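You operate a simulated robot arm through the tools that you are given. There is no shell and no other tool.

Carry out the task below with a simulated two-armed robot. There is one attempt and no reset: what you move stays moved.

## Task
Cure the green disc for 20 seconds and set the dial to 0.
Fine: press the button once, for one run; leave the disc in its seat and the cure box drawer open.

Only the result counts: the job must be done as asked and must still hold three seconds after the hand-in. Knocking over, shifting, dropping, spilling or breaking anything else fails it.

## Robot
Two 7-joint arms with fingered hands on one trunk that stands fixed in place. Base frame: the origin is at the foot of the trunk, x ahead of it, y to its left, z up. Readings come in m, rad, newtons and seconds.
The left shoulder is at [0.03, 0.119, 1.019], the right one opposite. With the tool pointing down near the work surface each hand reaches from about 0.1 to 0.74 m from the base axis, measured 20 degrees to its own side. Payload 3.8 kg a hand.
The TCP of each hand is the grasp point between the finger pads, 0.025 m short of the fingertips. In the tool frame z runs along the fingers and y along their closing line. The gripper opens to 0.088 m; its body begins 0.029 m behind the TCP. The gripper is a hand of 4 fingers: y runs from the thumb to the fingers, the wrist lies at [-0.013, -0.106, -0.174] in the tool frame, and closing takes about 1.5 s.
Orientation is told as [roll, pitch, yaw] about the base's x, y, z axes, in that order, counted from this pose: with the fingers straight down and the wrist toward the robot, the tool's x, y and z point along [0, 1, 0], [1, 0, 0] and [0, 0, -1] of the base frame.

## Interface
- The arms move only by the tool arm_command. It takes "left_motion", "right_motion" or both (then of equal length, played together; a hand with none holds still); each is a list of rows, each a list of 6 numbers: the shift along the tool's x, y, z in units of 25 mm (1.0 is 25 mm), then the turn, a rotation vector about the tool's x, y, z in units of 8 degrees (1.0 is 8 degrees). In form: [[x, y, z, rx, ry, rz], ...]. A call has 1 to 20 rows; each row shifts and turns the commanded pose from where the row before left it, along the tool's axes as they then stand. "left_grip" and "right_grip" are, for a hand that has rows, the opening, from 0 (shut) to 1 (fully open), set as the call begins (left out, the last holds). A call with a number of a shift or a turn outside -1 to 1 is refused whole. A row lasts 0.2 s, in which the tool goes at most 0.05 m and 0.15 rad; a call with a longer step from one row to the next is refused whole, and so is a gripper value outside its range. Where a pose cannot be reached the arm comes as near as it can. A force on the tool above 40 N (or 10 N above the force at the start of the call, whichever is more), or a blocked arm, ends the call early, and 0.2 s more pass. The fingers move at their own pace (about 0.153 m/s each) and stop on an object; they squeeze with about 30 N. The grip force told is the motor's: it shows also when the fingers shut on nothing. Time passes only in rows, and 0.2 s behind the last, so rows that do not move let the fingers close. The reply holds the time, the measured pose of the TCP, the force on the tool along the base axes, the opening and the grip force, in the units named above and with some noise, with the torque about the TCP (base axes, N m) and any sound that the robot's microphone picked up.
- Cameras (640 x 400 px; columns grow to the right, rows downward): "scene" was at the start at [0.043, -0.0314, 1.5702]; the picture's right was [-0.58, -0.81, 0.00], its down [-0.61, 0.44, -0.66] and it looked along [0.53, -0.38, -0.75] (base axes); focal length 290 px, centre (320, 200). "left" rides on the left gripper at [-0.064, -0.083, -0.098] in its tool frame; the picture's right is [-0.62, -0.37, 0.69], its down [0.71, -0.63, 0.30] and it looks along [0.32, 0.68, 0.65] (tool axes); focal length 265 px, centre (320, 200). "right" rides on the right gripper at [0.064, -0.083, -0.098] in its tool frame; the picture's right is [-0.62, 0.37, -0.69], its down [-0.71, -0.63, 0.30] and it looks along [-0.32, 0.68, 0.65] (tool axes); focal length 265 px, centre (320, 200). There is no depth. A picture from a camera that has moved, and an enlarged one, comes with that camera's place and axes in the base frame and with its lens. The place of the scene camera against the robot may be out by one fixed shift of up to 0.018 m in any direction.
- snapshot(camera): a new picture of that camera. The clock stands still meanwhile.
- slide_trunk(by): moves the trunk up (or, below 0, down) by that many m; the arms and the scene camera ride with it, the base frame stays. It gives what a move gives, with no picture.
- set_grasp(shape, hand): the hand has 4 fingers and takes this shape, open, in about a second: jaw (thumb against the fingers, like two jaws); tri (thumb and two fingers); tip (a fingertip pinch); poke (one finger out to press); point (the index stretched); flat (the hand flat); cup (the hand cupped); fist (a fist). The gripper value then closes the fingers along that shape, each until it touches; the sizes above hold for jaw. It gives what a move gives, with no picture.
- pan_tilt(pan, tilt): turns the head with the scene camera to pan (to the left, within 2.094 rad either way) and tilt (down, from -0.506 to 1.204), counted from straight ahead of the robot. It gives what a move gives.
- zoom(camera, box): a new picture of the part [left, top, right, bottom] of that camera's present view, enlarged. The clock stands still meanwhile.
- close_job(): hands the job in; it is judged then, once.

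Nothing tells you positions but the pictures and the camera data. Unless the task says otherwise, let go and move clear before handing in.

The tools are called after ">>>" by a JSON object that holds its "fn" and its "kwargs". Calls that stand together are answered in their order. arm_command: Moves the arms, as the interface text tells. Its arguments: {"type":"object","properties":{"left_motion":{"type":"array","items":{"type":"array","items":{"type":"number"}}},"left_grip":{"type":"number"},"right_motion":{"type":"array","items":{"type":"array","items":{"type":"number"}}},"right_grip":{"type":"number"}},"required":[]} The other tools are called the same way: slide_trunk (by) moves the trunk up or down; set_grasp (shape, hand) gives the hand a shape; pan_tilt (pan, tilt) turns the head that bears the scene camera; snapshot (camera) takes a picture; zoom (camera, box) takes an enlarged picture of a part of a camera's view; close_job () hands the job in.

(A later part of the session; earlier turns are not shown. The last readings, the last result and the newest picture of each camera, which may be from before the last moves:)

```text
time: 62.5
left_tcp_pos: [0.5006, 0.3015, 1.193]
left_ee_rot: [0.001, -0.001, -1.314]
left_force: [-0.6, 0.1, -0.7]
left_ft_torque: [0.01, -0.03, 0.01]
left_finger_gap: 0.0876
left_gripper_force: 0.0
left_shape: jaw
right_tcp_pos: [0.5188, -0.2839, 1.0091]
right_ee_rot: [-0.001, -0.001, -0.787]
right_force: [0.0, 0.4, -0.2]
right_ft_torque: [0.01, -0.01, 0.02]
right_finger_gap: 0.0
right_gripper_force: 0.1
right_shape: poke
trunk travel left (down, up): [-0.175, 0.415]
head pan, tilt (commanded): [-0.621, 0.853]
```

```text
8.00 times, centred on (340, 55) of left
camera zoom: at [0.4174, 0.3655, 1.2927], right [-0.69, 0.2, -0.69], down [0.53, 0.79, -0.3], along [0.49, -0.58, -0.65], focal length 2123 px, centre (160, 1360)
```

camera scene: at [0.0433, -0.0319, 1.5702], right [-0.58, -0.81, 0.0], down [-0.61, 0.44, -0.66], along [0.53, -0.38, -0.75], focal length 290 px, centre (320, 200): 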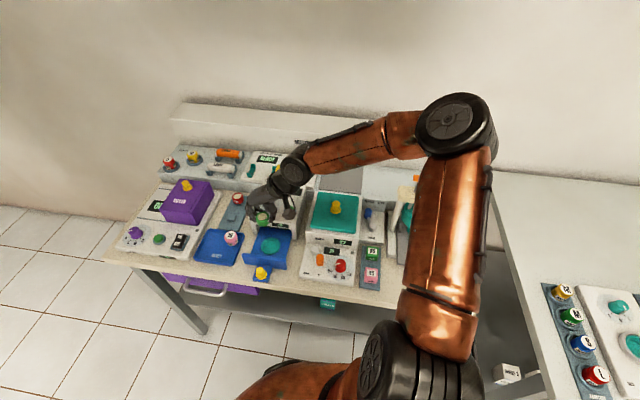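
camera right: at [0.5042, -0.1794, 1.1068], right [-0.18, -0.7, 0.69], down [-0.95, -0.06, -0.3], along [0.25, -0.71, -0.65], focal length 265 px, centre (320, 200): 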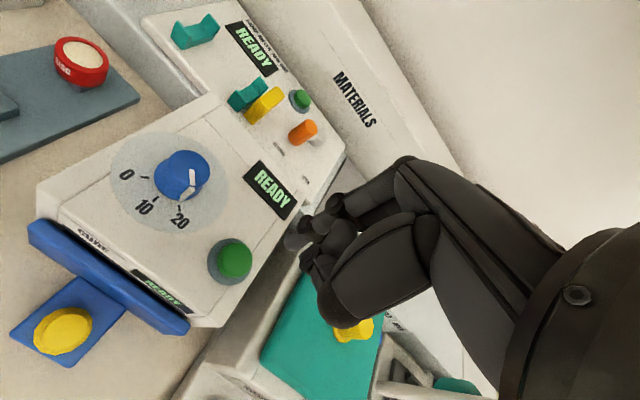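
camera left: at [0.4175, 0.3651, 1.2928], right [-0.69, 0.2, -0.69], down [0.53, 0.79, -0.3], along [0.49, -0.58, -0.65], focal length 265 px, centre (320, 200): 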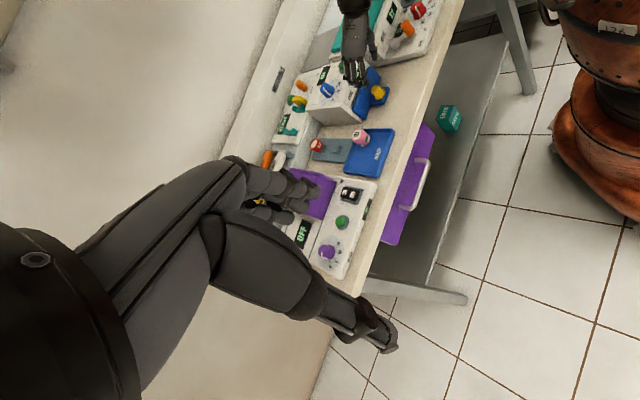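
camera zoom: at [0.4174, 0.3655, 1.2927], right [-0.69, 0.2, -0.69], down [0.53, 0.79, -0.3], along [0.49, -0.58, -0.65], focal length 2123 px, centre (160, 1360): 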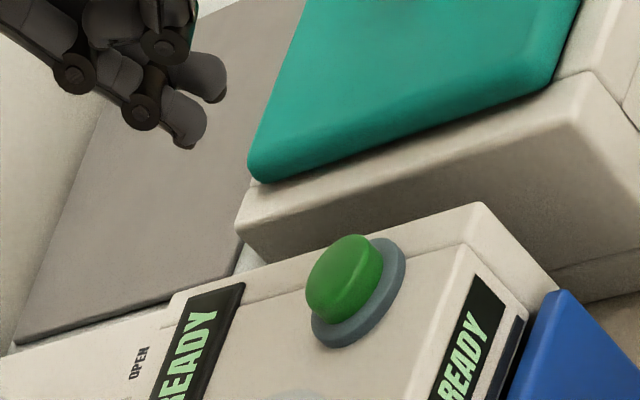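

Tip is within ~1.5 mm of the button axis. I'll trim and descend to about 10 mm above the button, then verify.

>>> {"fn": "arm_command", "kwargs": {"right_motion": [[-0.02, 0.05, 0.4, 0, 0, 0], [0, 0, 0.5, 0, 0, 0], [0, 0, 0.5, 0, 0, 0], [0, 0, 0.4, 0, 0, 0], [0, 0, 0.25, 0, 0, 0], [0, 0, 0, 0, 0, 0]]}}

>>> {"fn": "zoom", "kwargs": {"camera": "right", "box": [220, 170, 380, 300]}}

>>> {"fn": "zoom", "kwargs": {"camera": "left", "box": [300, 30, 380, 90]}}

```text
time: 63.9
left_tcp_pos: [0.5005, 0.3007, 1.1941]
left_ee_rot: [-0.001, 0.0, -1.311]
left_force: [-0.6, -0.6, -0.1]
left_ft_torque: [0.0, 0.01, -0.01]
left_finger_gap: 0.088
left_gripper_force: 0.1
left_shape: jaw
right_tcp_pos: [0.518, -0.2864, 0.9561]
right_ee_rot: [0.0, 0.001, -0.785]
right_force: [-0.1, -0.6, -0.5]
right_ft_torque: [0.0, 0.02, -0.04]
right_finger_gap: 0.0003
right_gripper_force: 0.1
right_shape: poke
trunk travel left (down, up): [-0.175, 0.415]
head pan, tilt (commanded): [-0.621, 0.853]
```

```text
3.08 times, centred on (300, 235) of right
camera zoom: at [0.5036, -0.181, 1.055], right [-0.18, -0.7, 0.69], down [-0.95, -0.06, -0.3], along [0.25, -0.71, -0.65], focal length 817 px, centre (382, 92)
```

zoom: 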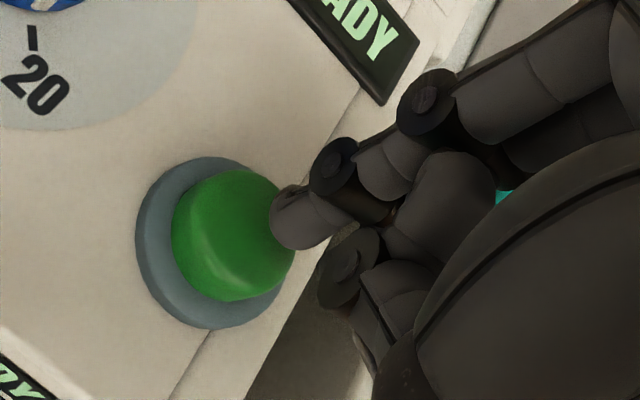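

```text
6.67 times, centred on (340, 60) of left
camera zoom: at [0.4171, 0.3653, 1.2929], right [-0.69, 0.2, -0.69], down [0.53, 0.79, -0.3], along [0.49, -0.58, -0.65], focal length 1769 px, centre (187, 1133)
```

zoom: 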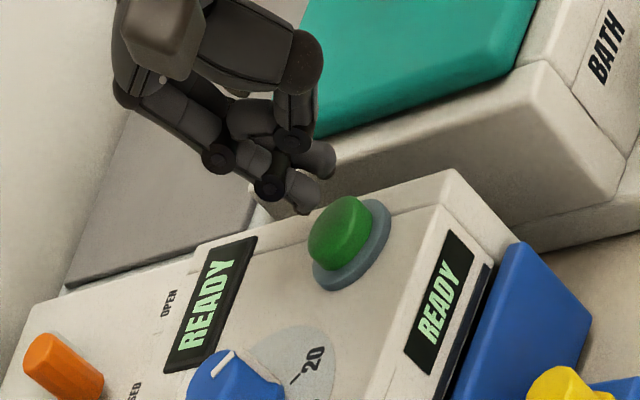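

The index tip is right over the button, about 11 mm up. I'll shift 4 mm so index and the curled neighbour both land on the cap, then lower in fine steps until contact.

>>> {"fn": "arm_command", "kwargs": {"right_motion": [[0.12, 0.02, 0.06, 0, 0, 0], [0, 0, 0.06, 0, 0, 0], [0, 0, 0.06, 0, 0, 0], [0, 0, 0.06, 0, 0, 0], [0, 0, 0.06, 0, 0, 0], [0, 0, 0.06, 0, 0, 0], [0, 0, 0.06, 0, 0, 0]]}}

>>> {"fn": "zoom", "kwargs": {"camera": "right", "box": [220, 170, 380, 300]}}

>>> {"fn": "zoom", "kwargs": {"camera": "left", "box": [310, 40, 380, 90]}}

```text
time: 65.5
left_tcp_pos: [0.5007, 0.3017, 1.1936]
left_ee_rot: [0.0, 0.0, -1.312]
left_force: [-0.3, -0.3, 0.0]
left_ft_torque: [0.01, 0.02, 0.01]
left_finger_gap: 0.0876
left_gripper_force: 0.0
left_shape: jaw
right_tcp_pos: [0.5206, -0.2851, 0.9476]
right_ee_rot: [0.0, -0.001, -0.785]
right_force: [0.6, 1.0, 0.9]
right_ft_torque: [0.0, 0.03, 0.01]
right_finger_gap: 0.0
right_gripper_force: 0.0
right_shape: poke
trunk travel left (down, up): [-0.175, 0.415]
head pan, tilt (commanded): [-0.621, 0.853]
```

```text
3.08 times, centred on (300, 235) of right
camera zoom: at [0.506, -0.1793, 1.0442], right [-0.18, -0.7, 0.69], down [-0.95, -0.06, -0.3], along [0.25, -0.71, -0.65], focal length 817 px, centre (382, 92)
```

zoom: 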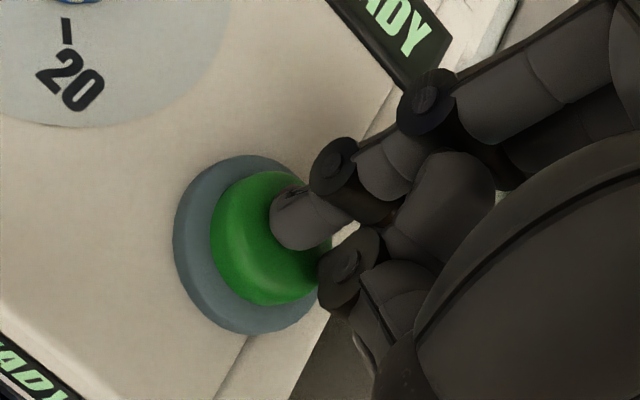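

```text
8.00 times, centred on (345, 65) of left
camera zoom: at [0.4171, 0.3654, 1.2929], right [-0.69, 0.2, -0.69], down [0.53, 0.79, -0.3], along [0.49, -0.58, -0.65], focal length 2123 px, centre (120, 1280)
```

zoom: 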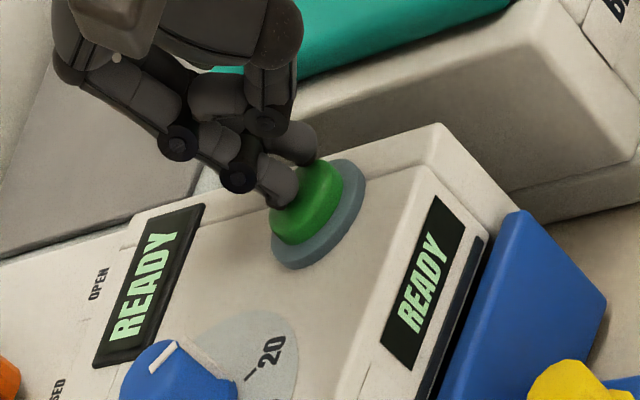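

Just about touching. I'll press further in 1.5 mm steps.

>>> {"fn": "arm_command", "kwargs": {"right_motion": [[0, 0, 0.06, 0, 0, 0], [0, 0, 0.06, 0, 0, 0], [0, 0, 0.06, 0, 0, 0]]}}

>>> {"fn": "zoom", "kwargs": {"camera": "left", "box": [310, 40, 380, 90]}}

```text
time: 66.3
left_tcp_pos: [0.5006, 0.3016, 1.1936]
left_ee_rot: [0.0, -0.001, -1.311]
left_force: [-0.2, -0.4, -0.2]
left_ft_torque: [0.02, 0.03, 0.0]
left_finger_gap: 0.0879
left_gripper_force: 0.0
left_shape: jaw
right_tcp_pos: [0.5205, -0.2845, 0.9434]
right_ee_rot: [0.001, -0.001, -0.786]
right_force: [0.0, -0.1, 3.1]
right_ft_torque: [0.01, -0.01, -0.03]
right_finger_gap: 0.0
right_gripper_force: 0.0
right_shape: poke
trunk travel left (down, up): [-0.175, 0.415]
head pan, tilt (commanded): [-0.621, 0.853]
heard: click
```

```text
8.00 times, centred on (345, 65) of left
camera zoom: at [0.417, 0.3656, 1.2929], right [-0.69, 0.2, -0.69], down [0.53, 0.79, -0.3], along [0.49, -0.58, -0.65], focal length 2123 px, centre (120, 1280)
```

zoom: 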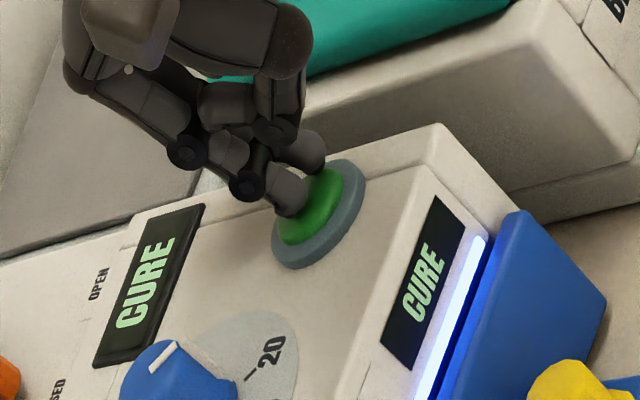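

A click, and the display changed to CURE with the lamp glowing: the run started. I lift the finger straight off so it isn't pressed again.

>>> {"fn": "arm_command", "kwargs": {"right_motion": [[0, 0, -0.3, 0, 0, 0], [0, 0, -0.5, 0, 0, 0], [0, 0, -0.8, 0, 0, 0], [0, 0, -0.8, 0, 0, 0], [0, 0, -0.8, 0, 0, 0], [0, 0, 0, 0, 0, 0]]}}

>>> {"fn": "zoom", "kwargs": {"camera": "left", "box": [310, 50, 390, 110]}}

```text
time: 67.7
left_tcp_pos: [0.5016, 0.3017, 1.1945]
left_ee_rot: [0.001, -0.002, -1.312]
left_force: [-0.1, 0.5, -0.8]
left_ft_torque: [0.01, 0.0, -0.01]
left_finger_gap: 0.0877
left_gripper_force: 0.0
left_shape: jaw
right_tcp_pos: [0.5191, -0.2863, 1.0231]
right_ee_rot: [0.001, 0.001, -0.787]
right_force: [-0.5, -0.1, 0.0]
right_ft_torque: [0.0, 0.05, -0.02]
right_finger_gap: 0.0001
right_gripper_force: 0.0
right_shape: poke
trunk travel left (down, up): [-0.175, 0.415]
head pan, tilt (commanded): [-0.621, 0.853]
```

```text
6.67 times, centred on (350, 80) of left
camera zoom: at [0.4174, 0.3652, 1.2928], right [-0.69, 0.2, -0.69], down [0.53, 0.79, -0.3], along [0.49, -0.58, -0.65], focal length 1769 px, centre (120, 1000)
```

zoom: 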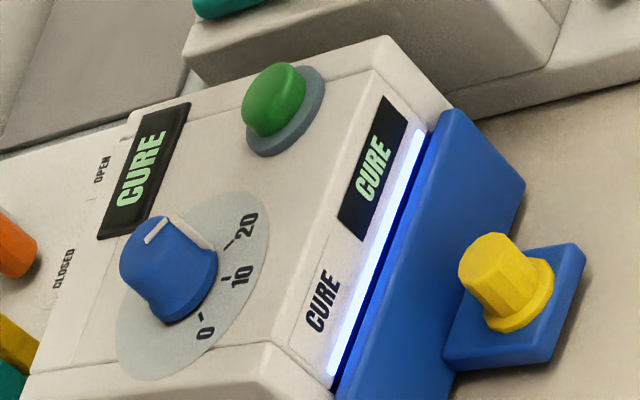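

The run is in progress (started ≈66 s). Meanwhile I'll reshape the hand to jaw and bring it back in front of the box, ready for the drawer knob, without touching anything.

>>> {"fn": "set_grasp", "kwargs": {"shape": "jaw", "hand": "right"}}

>>> {"fn": "arm_command", "kwargs": {"right_motion": [[0, 0, 0, 0, 0, -0.938], [0, 0, 0, 0, 0, -0.938], [0, 0, 0, 0, 0, -0.938], [0, 0, 0, 0, 0, -0.938], [0, 0, 0, 0, 0, -0.938], [0, 0, 0, 0, 0, -0.938], [0, 0, 0, 0, 0, -0.938], [0, 0, 0, 0, 0, -0.938], [0, 0, 0, 0, 0, -0.938], [0, 0, 0, 0, 0, -0.938], [0, 0, 0, 0, 0, -0.938], [0, 0, 0, 0, 0, -0.938], [0.91, 0.307, 0, 0, 0, 0], [0.91, 0.307, 0, 0, 0, 0], [0.91, 0.307, 0.1, 0, 0, 0], [0.91, 0.307, 0.3, 0, 0, 0], [0.91, 0.307, 0.3, 0, 0, 0], [0.91, 0.307, 0.34, 0, 0, 0], [0, 0, 0, 0, 0, 0]], "right_grip": 0.6}}

>>> {"fn": "zoom", "kwargs": {"camera": "left", "box": [310, 40, 410, 110]}}

```text
time: 68.6
left_tcp_pos: [0.5013, 0.3017, 1.1946]
left_ee_rot: [0.001, 0.0, -1.313]
left_force: [-0.1, 0.5, 0.9]
left_ft_torque: [0.01, -0.04, 0.05]
left_finger_gap: 0.0876
left_gripper_force: 0.1
left_shape: jaw
right_tcp_pos: [0.5195, -0.2848, 1.0231]
right_ee_rot: [0.002, 0.001, -0.786]
right_force: [0.0, -0.8, 0.2]
right_ft_torque: [-0.01, 0.0, -0.02]
right_finger_gap: 0.0879
right_gripper_force: 0.1
right_shape: jaw
trunk travel left (down, up): [-0.175, 0.415]
head pan, tilt (commanded): [-0.621, 0.853]
```

```text
time: 72.6
left_tcp_pos: [0.5013, 0.3016, 1.1949]
left_ee_rot: [0.002, 0.0, -1.312]
left_force: [0.1, -0.4, -0.5]
left_ft_torque: [-0.01, 0.01, -0.03]
left_finger_gap: 0.0875
left_gripper_force: 0.1
left_shape: jaw
right_tcp_pos: [0.4571, -0.1551, 0.997]
right_ee_rot: [0.001, -0.001, 0.784]
right_force: [0.3, 0.3, -0.5]
right_ft_torque: [0.0, 0.01, -0.02]
right_finger_gap: 0.0533
right_gripper_force: 0.1
right_shape: jaw
trunk travel left (down, up): [-0.175, 0.415]
head pan, tilt (commanded): [-0.621, 0.853]
```

```text
5.71 times, centred on (360, 75) of left
camera zoom: at [0.4171, 0.3647, 1.2931], right [-0.69, 0.2, -0.69], down [0.53, 0.79, -0.3], along [0.49, -0.58, -0.65], focal length 1517 px, centre (91, 914)
```

zoom: 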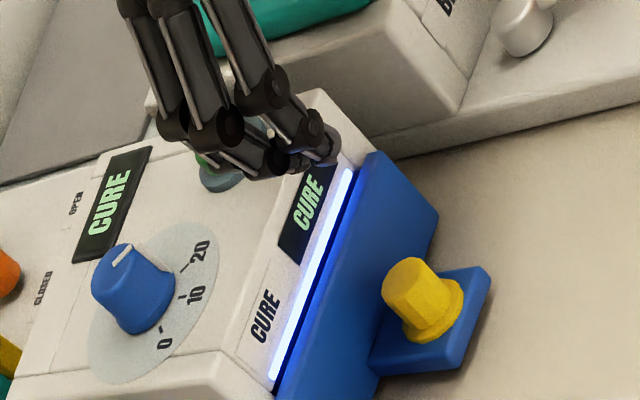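

Still curing (time 72.6). I'll tilt the hand and locate the knob again.

>>> {"fn": "arm_command", "kwargs": {"right_motion": [[0, 0, 0, 0, -0.833, 0], [0, 0, 0, 0, -0.833, 0], [0, 0, 0, 0, -0.833, 0], [0, 0, 0, 0, 0, 0]]}}

>>> {"fn": "snapshot", "kwargs": {"camera": "right"}}

>>> {"fn": "zoom", "kwargs": {"camera": "right", "box": [180, 190, 340, 310]}}

>>> {"fn": "zoom", "kwargs": {"camera": "left", "box": [360, 70, 410, 110]}}

```text
time: 73.6
left_tcp_pos: [0.5007, 0.3002, 1.1938]
left_ee_rot: [0.001, 0.0, -1.312]
left_force: [-0.2, 0.1, -0.1]
left_ft_torque: [0.02, 0.03, -0.02]
left_finger_gap: 0.0878
left_gripper_force: 0.2
left_shape: jaw
right_tcp_pos: [0.4559, -0.1553, 0.9969]
right_ee_rot: [-0.348, 0.001, 0.783]
right_force: [0.6, 0.3, -0.5]
right_ft_torque: [0.01, 0.0, 0.0]
right_finger_gap: 0.053
right_gripper_force: 0.1
right_shape: jaw
trunk travel left (down, up): [-0.175, 0.415]
head pan, tilt (commanded): [-0.621, 0.853]
```

```text
taken
camera right: at [0.33, -0.1473, 1.0661], right [0.5, 0.02, 0.86], down [0.1, -0.99, -0.04], along [0.86, 0.11, -0.5], focal length 265 px, centre (320, 200)
```

right: 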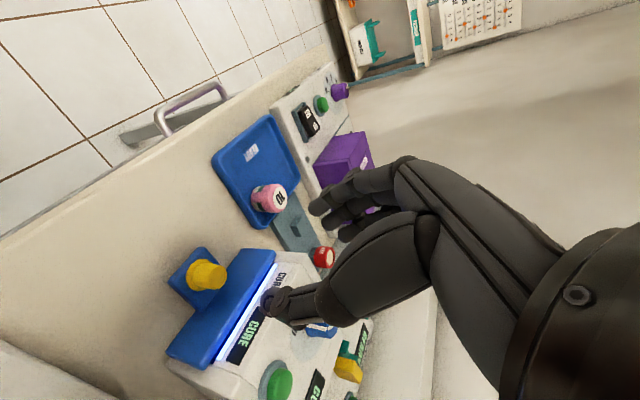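

```text
3.33 times, centred on (260, 250) of right
camera zoom: at [0.33, -0.1473, 1.0661], right [0.5, 0.02, 0.86], down [0.1, -0.99, -0.04], along [0.86, 0.11, -0.5], focal length 885 px, centre (520, 33)
```

zoom: 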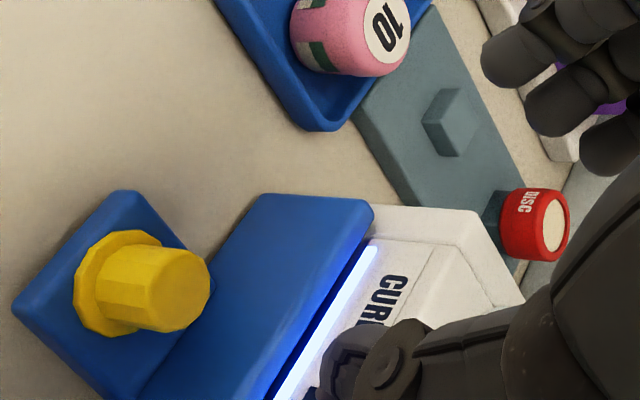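

```text
10.00 times, centred on (385, 90) of left
camera zoom: at [0.4173, 0.3646, 1.293], right [-0.69, 0.2, -0.69], down [0.53, 0.79, -0.3], along [0.49, -0.58, -0.65], focal length 2654 px, centre (-330, 1300)
```

zoom: 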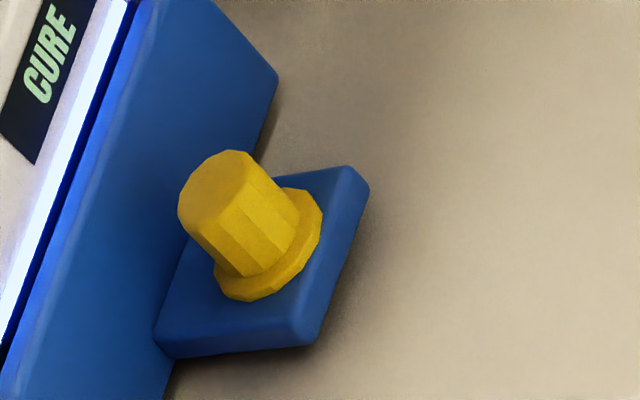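

Knob is at [0.4955, -0.1913, 0.864] (drawer moved 88 mm in). I'll move to a pre-grasp pose just above it and wait there for the run to end.

>>> {"fn": "arm_command", "kwargs": {"right_motion": [[-0.065, 0.007, 0.7, 0, 0, 0], [-0.065, 0.007, 0.7, 0, 0, 0], [-0.065, 0.007, 0.7, 0, 0, 0], [-0.065, 0.007, 0.7, 0, 0, 0], [-0.065, 0.007, 0.7, 0, 0, 0], [-0.065, 0.007, 0.5, 0, 0, 0], [0, 0, 0.3, 0, 0, 0], [0, 0, 0, 0, 0, 0]]}}

>>> {"fn": "zoom", "kwargs": {"camera": "right", "box": [200, 170, 400, 320]}}

>>> {"fn": "zoom", "kwargs": {"camera": "left", "box": [310, 40, 410, 110]}}

```text
time: 75.4
left_tcp_pos: [0.5008, 0.3011, 1.193]
left_ee_rot: [0.0, 0.0, -1.314]
left_force: [0.2, 0.1, -0.5]
left_ft_torque: [-0.02, 0.01, 0.01]
left_finger_gap: 0.0875
left_gripper_force: 0.1
left_shape: jaw
right_tcp_pos: [0.4893, -0.1863, 0.8995]
right_ee_rot: [-0.349, 0.002, 0.787]
right_force: [0.0, 0.7, -0.5]
right_ft_torque: [0.01, 0.03, 0.0]
right_finger_gap: 0.0529
right_gripper_force: 0.1
right_shape: jaw
trunk travel left (down, up): [-0.175, 0.415]
head pan, tilt (commanded): [-0.621, 0.853]
```

```text
2.67 times, centred on (300, 245) of right
camera zoom: at [0.3635, -0.1787, 0.9686], right [0.51, 0.02, 0.86], down [0.1, -0.99, -0.04], along [0.86, 0.11, -0.5], focal length 708 px, centre (373, 80)
```

zoom: 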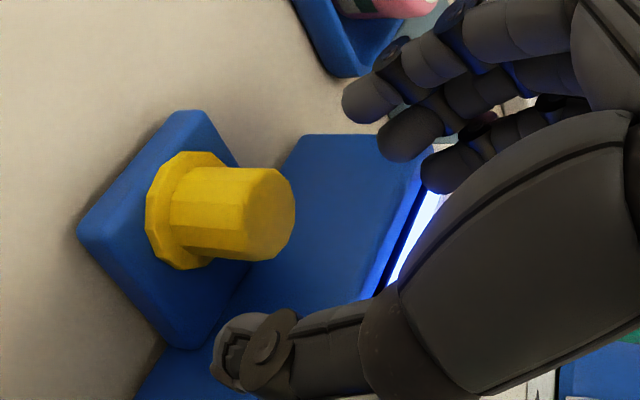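

```text
5.71 times, centred on (360, 75) of left
camera zoom: at [0.4171, 0.3652, 1.2929], right [-0.69, 0.2, -0.69], down [0.53, 0.79, -0.3], along [0.49, -0.58, -0.65], focal length 1517 px, centre (91, 914)
```

zoom: 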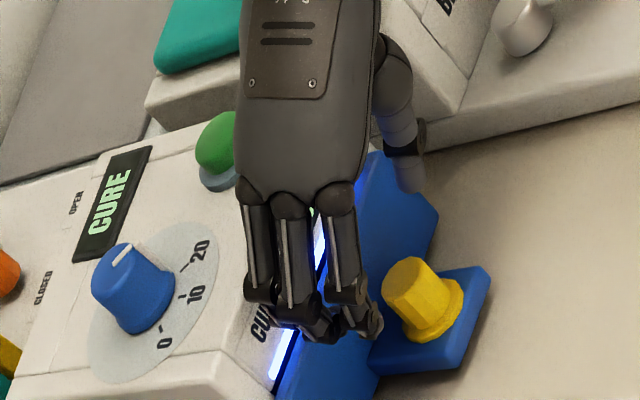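

In the pre-grasp pose; the box still shows CURE. I'll wait without moving.

>>> {"fn": "arm_command", "kwargs": {"right_motion": [[0, 0, 0, 0, 0, 0], [0, 0, 0, 0, 0, 0], [0, 0, 0, 0, 0, 0], [0, 0, 0, 0, 0, 0], [0, 0, 0, 0, 0, 0], [0, 0, 0, 0, 0, 0], [0, 0, 0, 0, 0, 0], [0, 0, 0, 0, 0, 0], [0, 0, 0, 0, 0, 0], [0, 0, 0, 0, 0, 0], [0, 0, 0, 0, 0, 0], [0, 0, 0, 0, 0, 0], [0, 0, 0, 0, 0, 0], [0, 0, 0, 0, 0, 0], [0, 0, 0, 0, 0, 0], [0, 0, 0, 0, 0, 0], [0, 0, 0, 0, 0, 0], [0, 0, 0, 0, 0, 0], [0, 0, 0, 0, 0, 0], [0, 0, 0, 0, 0, 0]]}}

>>> {"fn": "arm_command", "kwargs": {"right_motion": [[0, 0, 0, 0, 0, 0], [0, 0, 0, 0, 0, 0], [0, 0, 0, 0, 0, 0], [0, 0, 0, 0, 0, 0], [0, 0, 0, 0, 0, 0], [0, 0, 0, 0, 0, 0], [0, 0, 0, 0, 0, 0], [0, 0, 0, 0, 0, 0], [0, 0, 0, 0, 0, 0], [0, 0, 0, 0, 0, 0], [0, 0, 0, 0, 0, 0], [0, 0, 0, 0, 0, 0], [0, 0, 0, 0, 0, 0], [0, 0, 0, 0, 0, 0], [0, 0, 0, 0, 0, 0], [0, 0, 0, 0, 0, 0], [0, 0, 0, 0, 0, 0], [0, 0, 0, 0, 0, 0], [0, 0, 0, 0, 0, 0], [0, 0, 0, 0, 0, 0]]}}

>>> {"fn": "zoom", "kwargs": {"camera": "left", "box": [310, 40, 410, 110]}}

```text
time: 79.6
left_tcp_pos: [0.501, 0.3007, 1.1947]
left_ee_rot: [0.0, -0.001, -1.313]
left_force: [-0.4, 0.1, 0.2]
left_ft_torque: [0.01, -0.01, -0.01]
left_finger_gap: 0.0875
left_gripper_force: 0.0
left_shape: jaw
right_tcp_pos: [0.4896, -0.1879, 0.8992]
right_ee_rot: [-0.35, 0.001, 0.787]
right_force: [0.4, 0.0, -1.0]
right_ft_torque: [-0.04, -0.01, 0.0]
right_finger_gap: 0.0534
right_gripper_force: 0.0
right_shape: jaw
trunk travel left (down, up): [-0.175, 0.415]
head pan, tilt (commanded): [-0.621, 0.853]
```

```text
time: 83.8
left_tcp_pos: [0.5008, 0.302, 1.1935]
left_ee_rot: [0.0, 0.001, -1.312]
left_force: [0.3, 0.9, 0.0]
left_ft_torque: [-0.02, -0.01, 0.0]
left_finger_gap: 0.0875
left_gripper_force: 0.0
left_shape: jaw
right_tcp_pos: [0.4899, -0.1873, 0.8983]
right_ee_rot: [-0.349, 0.001, 0.786]
right_force: [-0.2, 0.2, -0.2]
right_ft_torque: [0.03, 0.0, 0.02]
right_finger_gap: 0.0534
right_gripper_force: 0.1
right_shape: jaw
trunk travel left (down, up): [-0.175, 0.415]
head pan, tilt (commanded): [-0.621, 0.853]
```

```text
5.71 times, centred on (360, 75) of left
camera zoom: at [0.4172, 0.3652, 1.2929], right [-0.69, 0.2, -0.69], down [0.53, 0.79, -0.3], along [0.49, -0.58, -0.65], focal length 1517 px, centre (91, 914)
```

zoom: 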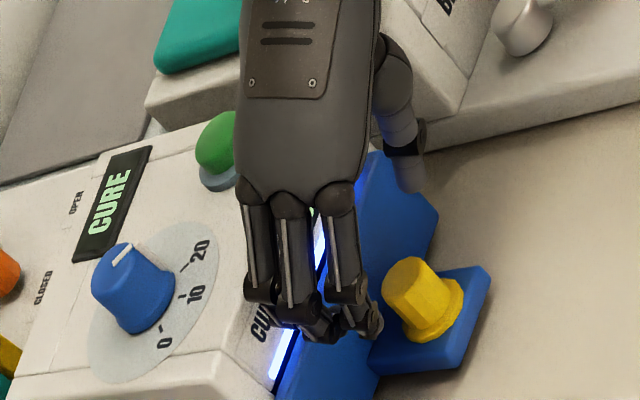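

Still curing at 83.8 s. I'll wait on in shorter spells and watch for the end of the run.

>>> {"fn": "arm_command", "kwargs": {"right_motion": [[0, 0, 0, 0, 0, 0], [0, 0, 0, 0, 0, 0], [0, 0, 0, 0, 0, 0], [0, 0, 0, 0, 0, 0], [0, 0, 0, 0, 0, 0], [0, 0, 0, 0, 0, 0], [0, 0, 0, 0, 0, 0], [0, 0, 0, 0, 0, 0], [0, 0, 0, 0, 0, 0], [0, 0, 0, 0, 0, 0], [0, 0, 0, 0, 0, 0], [0, 0, 0, 0, 0, 0], [0, 0, 0, 0, 0, 0], [0, 0, 0, 0, 0, 0]]}}

>>> {"fn": "zoom", "kwargs": {"camera": "left", "box": [310, 40, 410, 110]}}

```text
time: 86.8
left_tcp_pos: [0.5011, 0.3022, 1.1935]
left_ee_rot: [0.0, -0.001, -1.313]
left_force: [0.7, 0.3, 0.2]
left_ft_torque: [0.04, 0.0, 0.02]
left_finger_gap: 0.0876
left_gripper_force: 0.0
left_shape: jaw
right_tcp_pos: [0.4901, -0.1867, 0.9001]
right_ee_rot: [-0.349, 0.001, 0.785]
right_force: [0.4, -0.7, -0.1]
right_ft_torque: [0.03, 0.0, -0.03]
right_finger_gap: 0.0528
right_gripper_force: 0.1
right_shape: jaw
trunk travel left (down, up): [-0.175, 0.415]
head pan, tilt (commanded): [-0.621, 0.853]
```

```text
5.71 times, centred on (360, 75) of left
camera zoom: at [0.4172, 0.3652, 1.2929], right [-0.69, 0.2, -0.69], down [0.53, 0.79, -0.3], along [0.49, -0.58, -0.65], focal length 1517 px, centre (91, 914)
```

zoom: 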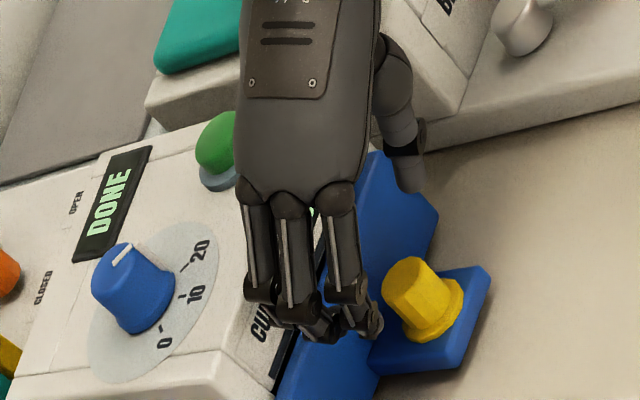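

The display shows DONE. Now I lower around the drawer knob.

>>> {"fn": "arm_command", "kwargs": {"right_motion": [[0.115, 0, 0.345, 0, 0, 0], [0.115, 0, 0.345, 0, 0, 0], [0.115, 0, 0.345, 0, 0, 0], [0.115, 0, 0.345, 0, 0, 0], [0, 0, 0, 0, 0, 0]]}}

>>> {"fn": "zoom", "kwargs": {"camera": "right", "box": [200, 170, 400, 320]}}

>>> {"fn": "zoom", "kwargs": {"camera": "left", "box": [310, 40, 410, 110]}}

```text
time: 88.0
left_tcp_pos: [0.5004, 0.3019, 1.1944]
left_ee_rot: [-0.001, 0.001, -1.314]
left_force: [-0.2, 0.2, -0.3]
left_ft_torque: [0.02, 0.01, -0.01]
left_finger_gap: 0.0875
left_gripper_force: 0.1
left_shape: jaw
right_tcp_pos: [0.4891, -0.1883, 0.8626]
right_ee_rot: [-0.351, 0.0, 0.784]
right_force: [0.4, 0.6, -0.3]
right_ft_torque: [-0.01, 0.0, 0.0]
right_finger_gap: 0.0533
right_gripper_force: 0.1
right_shape: jaw
trunk travel left (down, up): [-0.175, 0.415]
head pan, tilt (commanded): [-0.621, 0.853]
```

```text
2.67 times, centred on (300, 245) of right
camera zoom: at [0.3637, -0.1798, 0.9323], right [0.51, 0.02, 0.86], down [0.1, -0.99, -0.04], along [0.86, 0.11, -0.5], focal length 708 px, centre (373, 80)
```

zoom: 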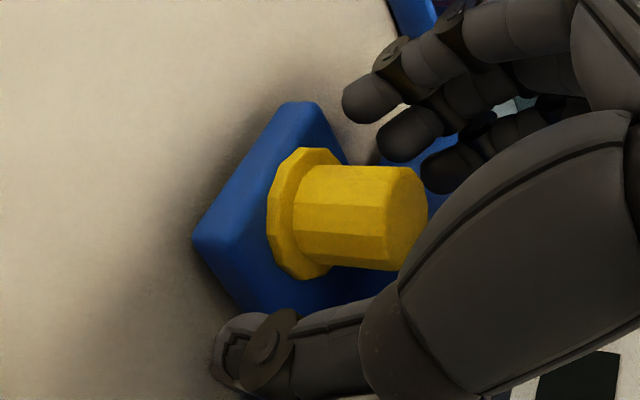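

```text
5.71 times, centred on (360, 75) of left
camera zoom: at [0.4171, 0.3653, 1.293], right [-0.69, 0.2, -0.69], down [0.53, 0.79, -0.3], along [0.49, -0.58, -0.65], focal length 1517 px, centre (91, 914)
```

zoom: 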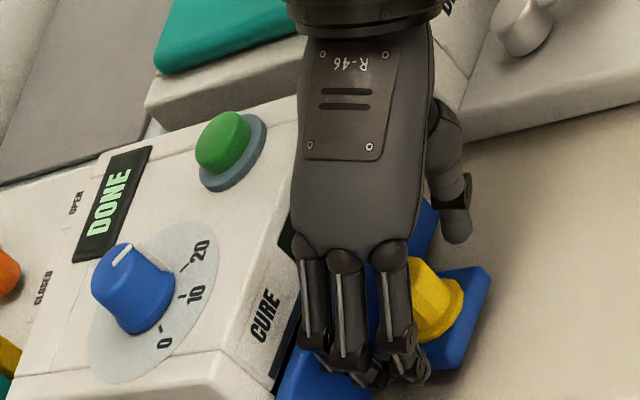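

The hand straddles the knob with no contact forces. I'll close on it.

>>> {"fn": "arm_command", "kwargs": {"right_motion": [[0, 0, 0, 0, 0, 0], [0, 0, 0, 0, 0, 0], [0, 0, 0, 0, 0, 0], [0, 0, 0, 0, 0, 0], [0, 0, 0, 0, 0, 0], [0, 0, 0, 0, 0, 0], [0, 0, 0, 0, 0, 0]], "right_grip": 0}}

>>> {"fn": "zoom", "kwargs": {"camera": "right", "box": [200, 170, 400, 320]}}

```text
time: 89.6
left_tcp_pos: [0.4999, 0.3019, 1.1944]
left_ee_rot: [0.001, 0.001, -1.312]
left_force: [-0.4, -0.1, -0.5]
left_ft_torque: [0.02, 0.0, -0.01]
left_finger_gap: 0.0877
left_gripper_force: 0.0
left_shape: jaw
right_tcp_pos: [0.4891, -0.1888, 0.8635]
right_ee_rot: [-0.35, 0.001, 0.785]
right_force: [-2.1, -3.9, 4.0]
right_ft_torque: [-0.16, 0.16, -0.09]
right_finger_gap: 0.0205
right_gripper_force: 29.9
right_shape: jaw
trunk travel left (down, up): [-0.175, 0.415]
head pan, tilt (commanded): [-0.621, 0.853]
```

```text
2.67 times, centred on (300, 245) of right
camera zoom: at [0.3632, -0.1801, 0.9326], right [0.51, 0.02, 0.86], down [0.1, -0.99, -0.04], along [0.86, 0.11, -0.5], focal length 708 px, centre (373, 80)
```

zoom: 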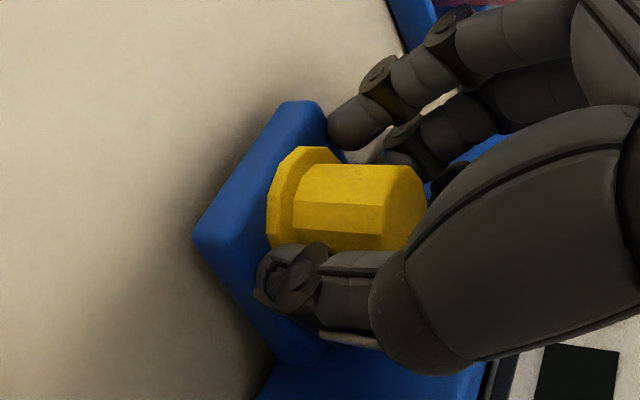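

Good grip with small forces. I'll pull the drawer out smoothly.

>>> {"fn": "arm_command", "kwargs": {"right_motion": [[0.1, 0, -0.036, 0, 0, 0], [0.2, 0, -0.073, 0, 0, 0], [0.3, 0, -0.109, 0, 0, 0], [0.3, 0, -0.109, 0, 0, 0], [0.3, 0, -0.109, 0, 0, 0], [0.3, 0, -0.109, 0, 0, 0], [0.2, 0, -0.073, 0, 0, 0], [0, 0, 0, 0, 0, 0]]}}

>>> {"fn": "zoom", "kwargs": {"camera": "left", "box": [330, 40, 440, 120]}}

>>> {"fn": "zoom", "kwargs": {"camera": "right", "box": [200, 170, 440, 350]}}

```text
time: 91.4
left_tcp_pos: [0.4987, 0.3016, 1.1948]
left_ee_rot: [0.001, 0.0, -1.313]
left_force: [-0.9, 0.2, -0.1]
left_ft_torque: [0.01, 0.02, 0.02]
left_finger_gap: 0.0873
left_gripper_force: 0.1
left_shape: jaw
right_tcp_pos: [0.4566, -0.1559, 0.8618]
right_ee_rot: [-0.351, 0.0, 0.785]
right_force: [-5.1, -4.1, 16.8]
right_ft_torque: [-0.39, 0.25, -0.28]
right_finger_gap: 0.0202
right_gripper_force: 29.9
right_shape: jaw
trunk travel left (down, up): [-0.175, 0.415]
head pan, tilt (commanded): [-0.621, 0.853]
```

```text
5.00 times, centred on (385, 80) of left
camera zoom: at [0.4154, 0.3651, 1.2936], right [-0.69, 0.2, -0.69], down [0.53, 0.79, -0.3], along [0.49, -0.58, -0.65], focal length 1327 px, centre (-5, 800)
```

zoom: 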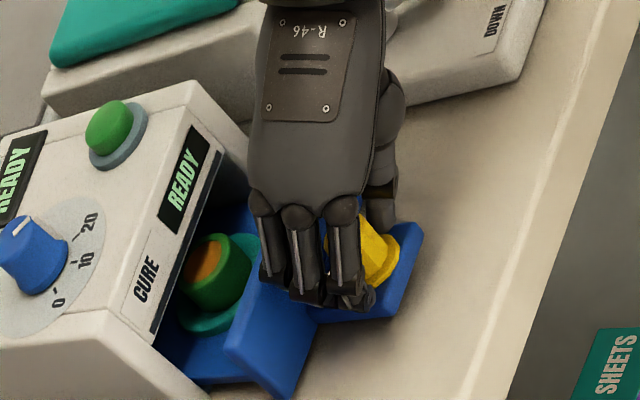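

```text
2.22 times, centred on (320, 260) of right
camera zoom: at [0.3308, -0.1473, 0.9321], right [0.5, 0.02, 0.86], down [0.1, -0.99, -0.04], along [0.86, 0.11, -0.5], focal length 590 px, centre (320, 67)
```

zoom: 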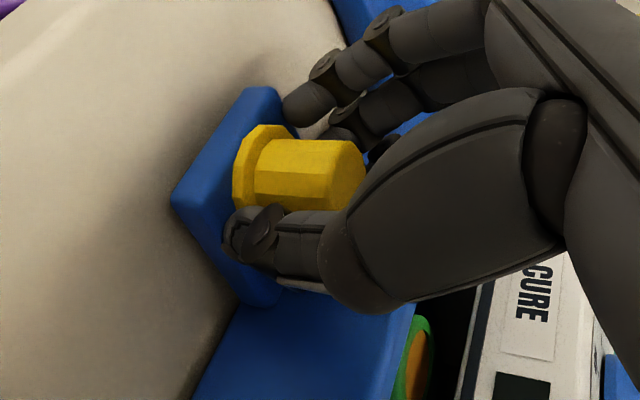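

The disc's face turned orange (cured) and it's still in its seat. I'll pull the drawer the rest of the way to where it stood before.

>>> {"fn": "arm_command", "kwargs": {"right_motion": [[0.09, -0.02, -0.11, 0, 0, 0], [0.2, -0.01, -0.073, 0, 0, 0], [0.3, 0, -0.109, 0, 0, 0], [0.3, 0, -0.109, 0, 0, 0], [0.25, 0, -0.091, 0, 0, 0], [0.15, 0, -0.055, 0, 0, 0], [0, 0, 0, 0, 0, 0]]}}

>>> {"fn": "zoom", "kwargs": {"camera": "left", "box": [340, 40, 450, 120]}}

>>> {"fn": "zoom", "kwargs": {"camera": "right", "box": [200, 170, 440, 350]}}

```text
time: 93.0
left_tcp_pos: [0.4998, 0.3002, 1.1937]
left_ee_rot: [0.001, 0.001, -1.311]
left_force: [0.3, 0.5, 0.0]
left_ft_torque: [0.01, 0.0, 0.0]
left_finger_gap: 0.0876
left_gripper_force: 0.1
left_shape: jaw
right_tcp_pos: [0.4318, -0.1328, 0.8633]
right_ee_rot: [-0.35, 0.0, 0.786]
right_force: [-1.5, -2.4, 5.6]
right_ft_torque: [-0.16, 0.14, -0.14]
right_finger_gap: 0.0198
right_gripper_force: 29.9
right_shape: jaw
trunk travel left (down, up): [-0.175, 0.415]
head pan, tilt (commanded): [-0.621, 0.853]
```

```text
5.00 times, centred on (395, 80) of left
camera zoom: at [0.4166, 0.3651, 1.2932], right [-0.69, 0.2, -0.69], down [0.53, 0.79, -0.3], along [0.49, -0.58, -0.65], focal length 1327 px, centre (-55, 800)
```

zoom: 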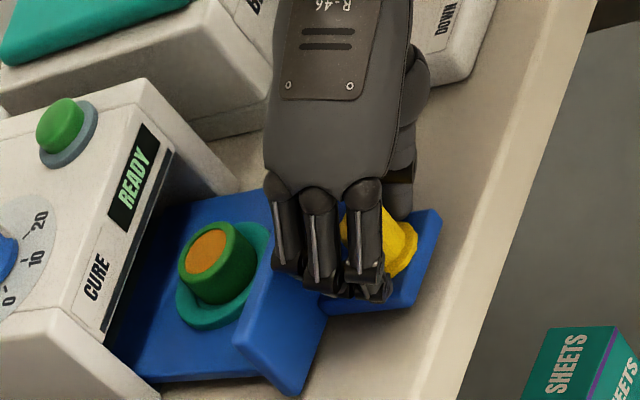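

```text
2.22 times, centred on (320, 260) of right
camera zoom: at [0.3064, -0.1235, 0.9327], right [0.51, 0.02, 0.86], down [0.1, -0.99, -0.04], along [0.86, 0.11, -0.5], focal length 590 px, centre (320, 67)
```

zoom: 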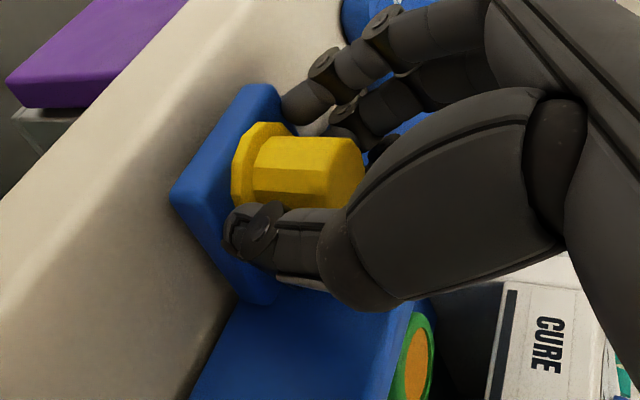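

About 8 mm remain to the original open position. A little more pull in small steps.

>>> {"fn": "arm_command", "kwargs": {"right_motion": [[0.12, 0, -0.044, 0, 0, 0], [0.12, 0, -0.044, 0, 0, 0], [0.08, 0, -0.029, 0, 0, 0], [0, 0, 0, 0, 0, 0]]}}

>>> {"fn": "zoom", "kwargs": {"camera": "left", "box": [340, 40, 450, 120]}}

```text
time: 94.0
left_tcp_pos: [0.5, 0.3011, 1.1946]
left_ee_rot: [-0.001, 0.0, -1.312]
left_force: [0.0, 1.0, -0.5]
left_ft_torque: [0.02, -0.01, 0.0]
left_finger_gap: 0.0878
left_gripper_force: 0.0
left_shape: jaw
right_tcp_pos: [0.4254, -0.125, 0.8623]
right_ee_rot: [-0.347, 0.0, 0.786]
right_force: [-1.5, -2.0, 0.9]
right_ft_torque: [-0.11, 0.15, -0.09]
right_finger_gap: 0.0197
right_gripper_force: 29.5
right_shape: jaw
trunk travel left (down, up): [-0.175, 0.415]
head pan, tilt (commanded): [-0.621, 0.853]
```

```text
5.00 times, centred on (395, 80) of left
camera zoom: at [0.4169, 0.365, 1.2931], right [-0.69, 0.2, -0.69], down [0.53, 0.79, -0.3], along [0.49, -0.58, -0.65], focal length 1327 px, centre (-55, 800)
```

zoom: 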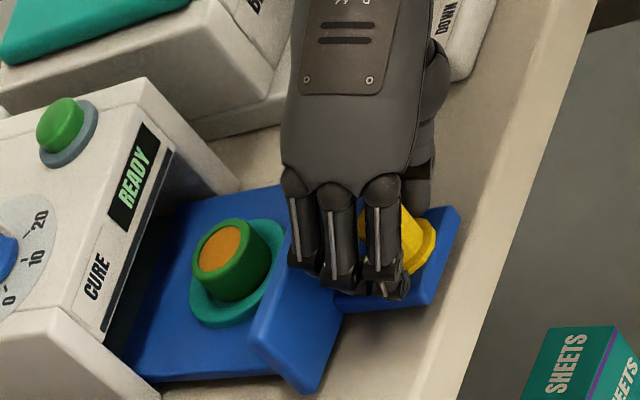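

The drawer is back at its original position. I'll tug 2 mm more to be sure it is fully out, then release.

>>> {"fn": "arm_command", "kwargs": {"right_motion": [[0.08, 0, -0.029, 0, 0, 0], [0, 0, 0, 0, 0, 0]]}}

```text
time: 94.6
left_tcp_pos: [0.5001, 0.2999, 1.195]
left_ee_rot: [0.001, -0.002, -1.313]
left_force: [-0.4, 0.3, -0.9]
left_ft_torque: [-0.01, 0.0, -0.03]
left_finger_gap: 0.0874
left_gripper_force: 0.0
left_shape: jaw
right_tcp_pos: [0.4253, -0.1239, 0.8621]
right_ee_rot: [-0.348, 0.001, 0.783]
right_force: [-4.1, -4.2, 0.3]
right_ft_torque: [-0.13, 0.2, -0.13]
right_finger_gap: 0.0198
right_gripper_force: 30.1
right_shape: jaw
trunk travel left (down, up): [-0.175, 0.415]
head pan, tilt (commanded): [-0.621, 0.853]
```

Fully out. I'll release the knob and back off.

>>> {"fn": "arm_command", "kwargs": {"right_motion": [[0, 0, 0, 0, 0, 0], [0, 0, 0, 0, 0, 0], [0, 0, 0, 0, 0, 0], [0, 0, -0.3, 0, 0, 0], [0, 0, -0.6, 0, 0, 0], [0, 0, -0.8, 0, 0, 0], [0, 0, -0.8, 0, 0, 0], [0, 0, -0.8, 0, 0, 0], [0, 0, -0.8, 0, 0, 0], [0, 0, -0.8, 0, 0, 0], [0, 0, -0.5, 0, 0, 0], [0, 0, 0, 0, 0.833, 0], [0, 0, 0, 0, 0.833, 0], [0, 0, 0, 0, 0.833, 0], [0, 0, 0, 0, 0, 0]], "right_grip": 0.6}}

>>> {"fn": "zoom", "kwargs": {"camera": "left", "box": [310, 40, 440, 120]}}

>>> {"fn": "zoom", "kwargs": {"camera": "scene", "box": [220, 170, 340, 290]}}

>>> {"fn": "snapshot", "kwargs": {"camera": "right"}}

```text
time: 97.8
left_tcp_pos: [0.5012, 0.3018, 1.1939]
left_ee_rot: [0.0, -0.001, -1.312]
left_force: [-0.2, 0.1, 0.0]
left_ft_torque: [-0.03, 0.0, 0.02]
left_finger_gap: 0.0875
left_gripper_force: 0.1
left_shape: jaw
right_tcp_pos: [0.3925, -0.09, 0.9912]
right_ee_rot: [0.0, 0.0, 0.787]
right_force: [-0.2, -0.7, -0.2]
right_ft_torque: [0.0, -0.02, 0.04]
right_finger_gap: 0.0524
right_gripper_force: 0.0
right_shape: jaw
trunk travel left (down, up): [-0.175, 0.415]
head pan, tilt (commanded): [-0.621, 0.853]
```

```text
4.92 times, centred on (375, 80) of left
camera zoom: at [0.417, 0.366, 1.2927], right [-0.69, 0.2, -0.69], down [0.53, 0.79, -0.3], along [0.49, -0.58, -0.65], focal length 1307 px, centre (49, 791)
```

zoom: 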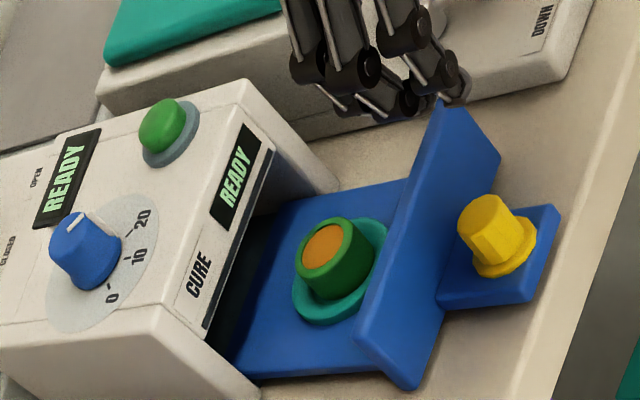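

```text
3.33 times, centred on (280, 230) of scene
camera zoom: at [0.0429, -0.0303, 1.5703], right [-0.58, -0.81, 0.0], down [-0.61, 0.44, -0.66], along [0.53, -0.38, -0.75], focal length 966 px, centre (453, 100)
```

zoom: 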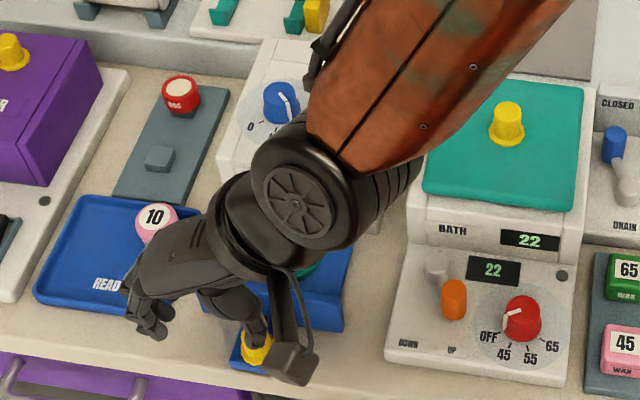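

```text
taken
camera right: at [0.2876, -0.1031, 1.0882], right [0.7, -0.18, 0.69], down [0.06, -0.95, -0.3], along [0.71, 0.25, -0.65], focal length 265 px, centre (320, 200)
```

right: 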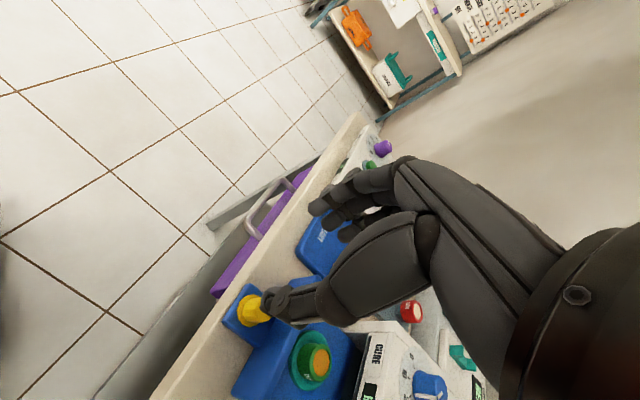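

The disc is cured and seated, the drawer stands open. Now back to the dial: I move the hand high over it in the +45° orientation to twist it back.

>>> {"fn": "arm_command", "kwargs": {"right_motion": [[0, 0, -0.8, 0, 0, 0], [-0.988, 0.0965, 0, 0, 0, 0], [-0.988, 0.0965, 0, 0, 0, 0], [-0.988, 0.0965, 0, 0, 0, 0], [-0.988, 0.0965, 0, 0, 0, 0], [-0.988, 0.0965, 0, 0, 0, 0], [-0.988, 0.0965, 0, 0, 0, 0], [-0.988, 0.0965, 0, 0, 0, 0], [-0.988, 0.0965, 0, 0, 0, 0], [-0.988, 0.0965, 0, 0, 0, 0], [-0.988, 0.0965, 0, 0, 0, 0], [0, 0, 0, 0, 0, 0]], "right_grip": 0.55}}

>>> {"fn": "snapshot", "kwargs": {"camera": "right"}}

>>> {"fn": "zoom", "kwargs": {"camera": "right", "box": [180, 190, 340, 310]}}

>>> {"fn": "zoom", "kwargs": {"camera": "left", "box": [290, 30, 410, 120]}}

```text
time: 100.4
left_tcp_pos: [0.5009, 0.302, 1.1932]
left_ee_rot: [0.0, 0.001, -1.312]
left_force: [0.1, -0.6, -0.4]
left_ft_torque: [0.0, 0.01, 0.0]
left_finger_gap: 0.0876
left_gripper_force: 0.1
left_shape: jaw
right_tcp_pos: [0.5829, -0.2474, 1.0117]
right_ee_rot: [0.0, 0.0, 0.786]
right_force: [0.0, -0.5, -0.3]
right_ft_torque: [0.01, -0.01, -0.01]
right_finger_gap: 0.0487
right_gripper_force: 0.1
right_shape: jaw
trunk travel left (down, up): [-0.175, 0.415]
head pan, tilt (commanded): [-0.621, 0.853]
```

```text
taken
camera right: at [0.4791, -0.2606, 1.1102], right [0.7, -0.18, 0.69], down [0.06, -0.95, -0.3], along [0.71, 0.25, -0.65], focal length 265 px, centre (320, 200)
```

right: 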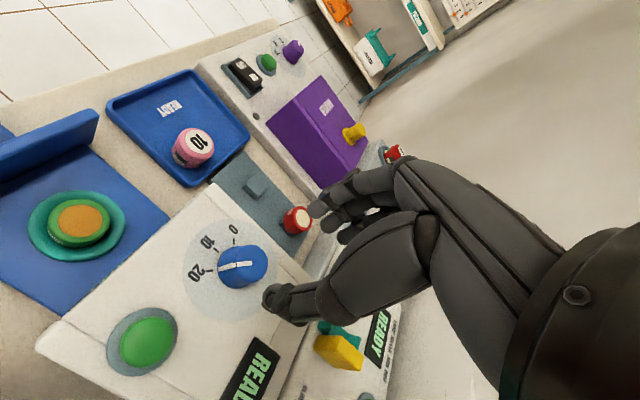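

```text
3.33 times, centred on (260, 250) of right
camera zoom: at [0.4791, -0.2606, 1.1102], right [0.7, -0.18, 0.69], down [0.06, -0.95, -0.3], along [0.71, 0.25, -0.65], focal length 885 px, centre (520, 33)
```

zoom: 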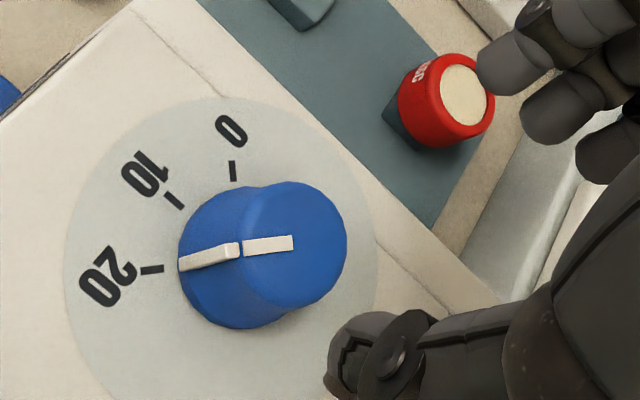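

```text
4.44 times, centred on (350, 75) of left
camera zoom: at [0.4168, 0.3653, 1.293], right [-0.69, 0.2, -0.69], down [0.53, 0.79, -0.3], along [0.49, -0.58, -0.65], focal length 1180 px, centre (187, 756)
```

zoom: 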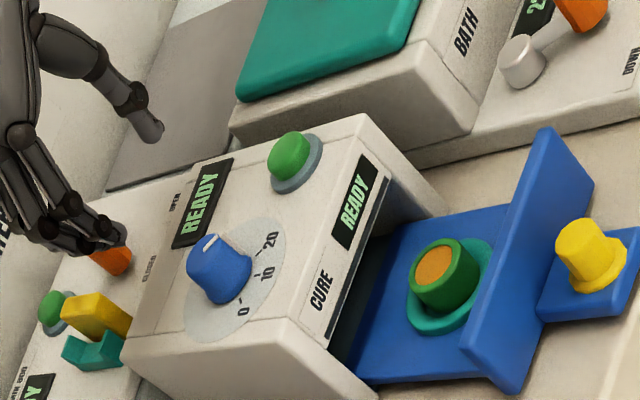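

The dial is below the hand, pointing at 20. I'll trim the position (about 4 mm toward the thumb side) and lower, checking once more before gripping.

>>> {"fn": "arm_command", "kwargs": {"right_motion": [[-0.06, -0.13, 0.3, 0, 0, 0], [0, 0, 0.5, 0, 0, 0], [0, 0, 0.5, 0, 0, 0], [0, 0, 0.5, 0, 0, 0], [0, 0, 0.36, 0, 0, 0], [0, 0, 0, 0, 0, 0]]}}

>>> {"fn": "zoom", "kwargs": {"camera": "right", "box": [200, 180, 360, 310]}}

>>> {"fn": "zoom", "kwargs": {"camera": "left", "box": [290, 50, 390, 120]}}

```text
time: 101.8
left_tcp_pos: [0.5011, 0.3012, 1.1943]
left_ee_rot: [0.001, 0.0, -1.313]
left_force: [0.2, -0.8, 0.5]
left_ft_torque: [0.0, -0.02, 0.0]
left_finger_gap: 0.0875
left_gripper_force: 0.1
left_shape: jaw
right_tcp_pos: [0.5821, -0.2523, 0.9551]
right_ee_rot: [0.001, -0.001, 0.785]
right_force: [-0.3, -0.5, 0.2]
right_ft_torque: [-0.02, 0.01, 0.03]
right_finger_gap: 0.0489
right_gripper_force: 0.0
right_shape: jaw
trunk travel left (down, up): [-0.175, 0.415]
head pan, tilt (commanded): [-0.621, 0.853]
```

```text
3.08 times, centred on (280, 245) of right
camera zoom: at [0.4778, -0.2645, 1.0537], right [0.7, -0.18, 0.69], down [0.06, -0.95, -0.3], along [0.71, 0.25, -0.65], focal length 817 px, centre (443, 62)
```

zoom: 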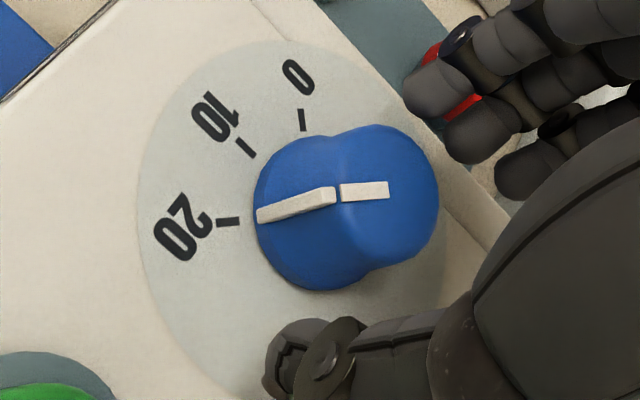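

```text
5.71 times, centred on (340, 85) of left
camera zoom: at [0.4171, 0.3652, 1.2929], right [-0.69, 0.2, -0.69], down [0.53, 0.79, -0.3], along [0.49, -0.58, -0.65], focal length 1517 px, centre (206, 857)
```

zoom: 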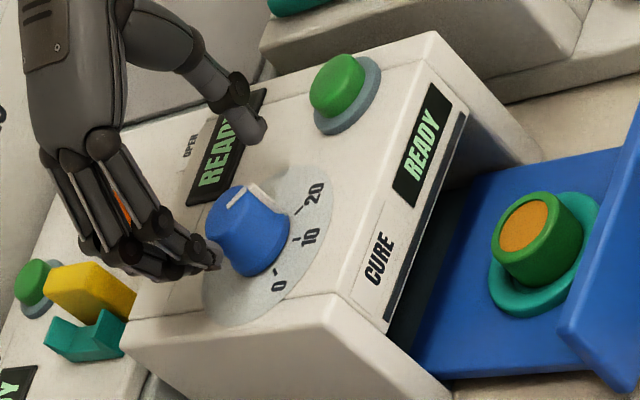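

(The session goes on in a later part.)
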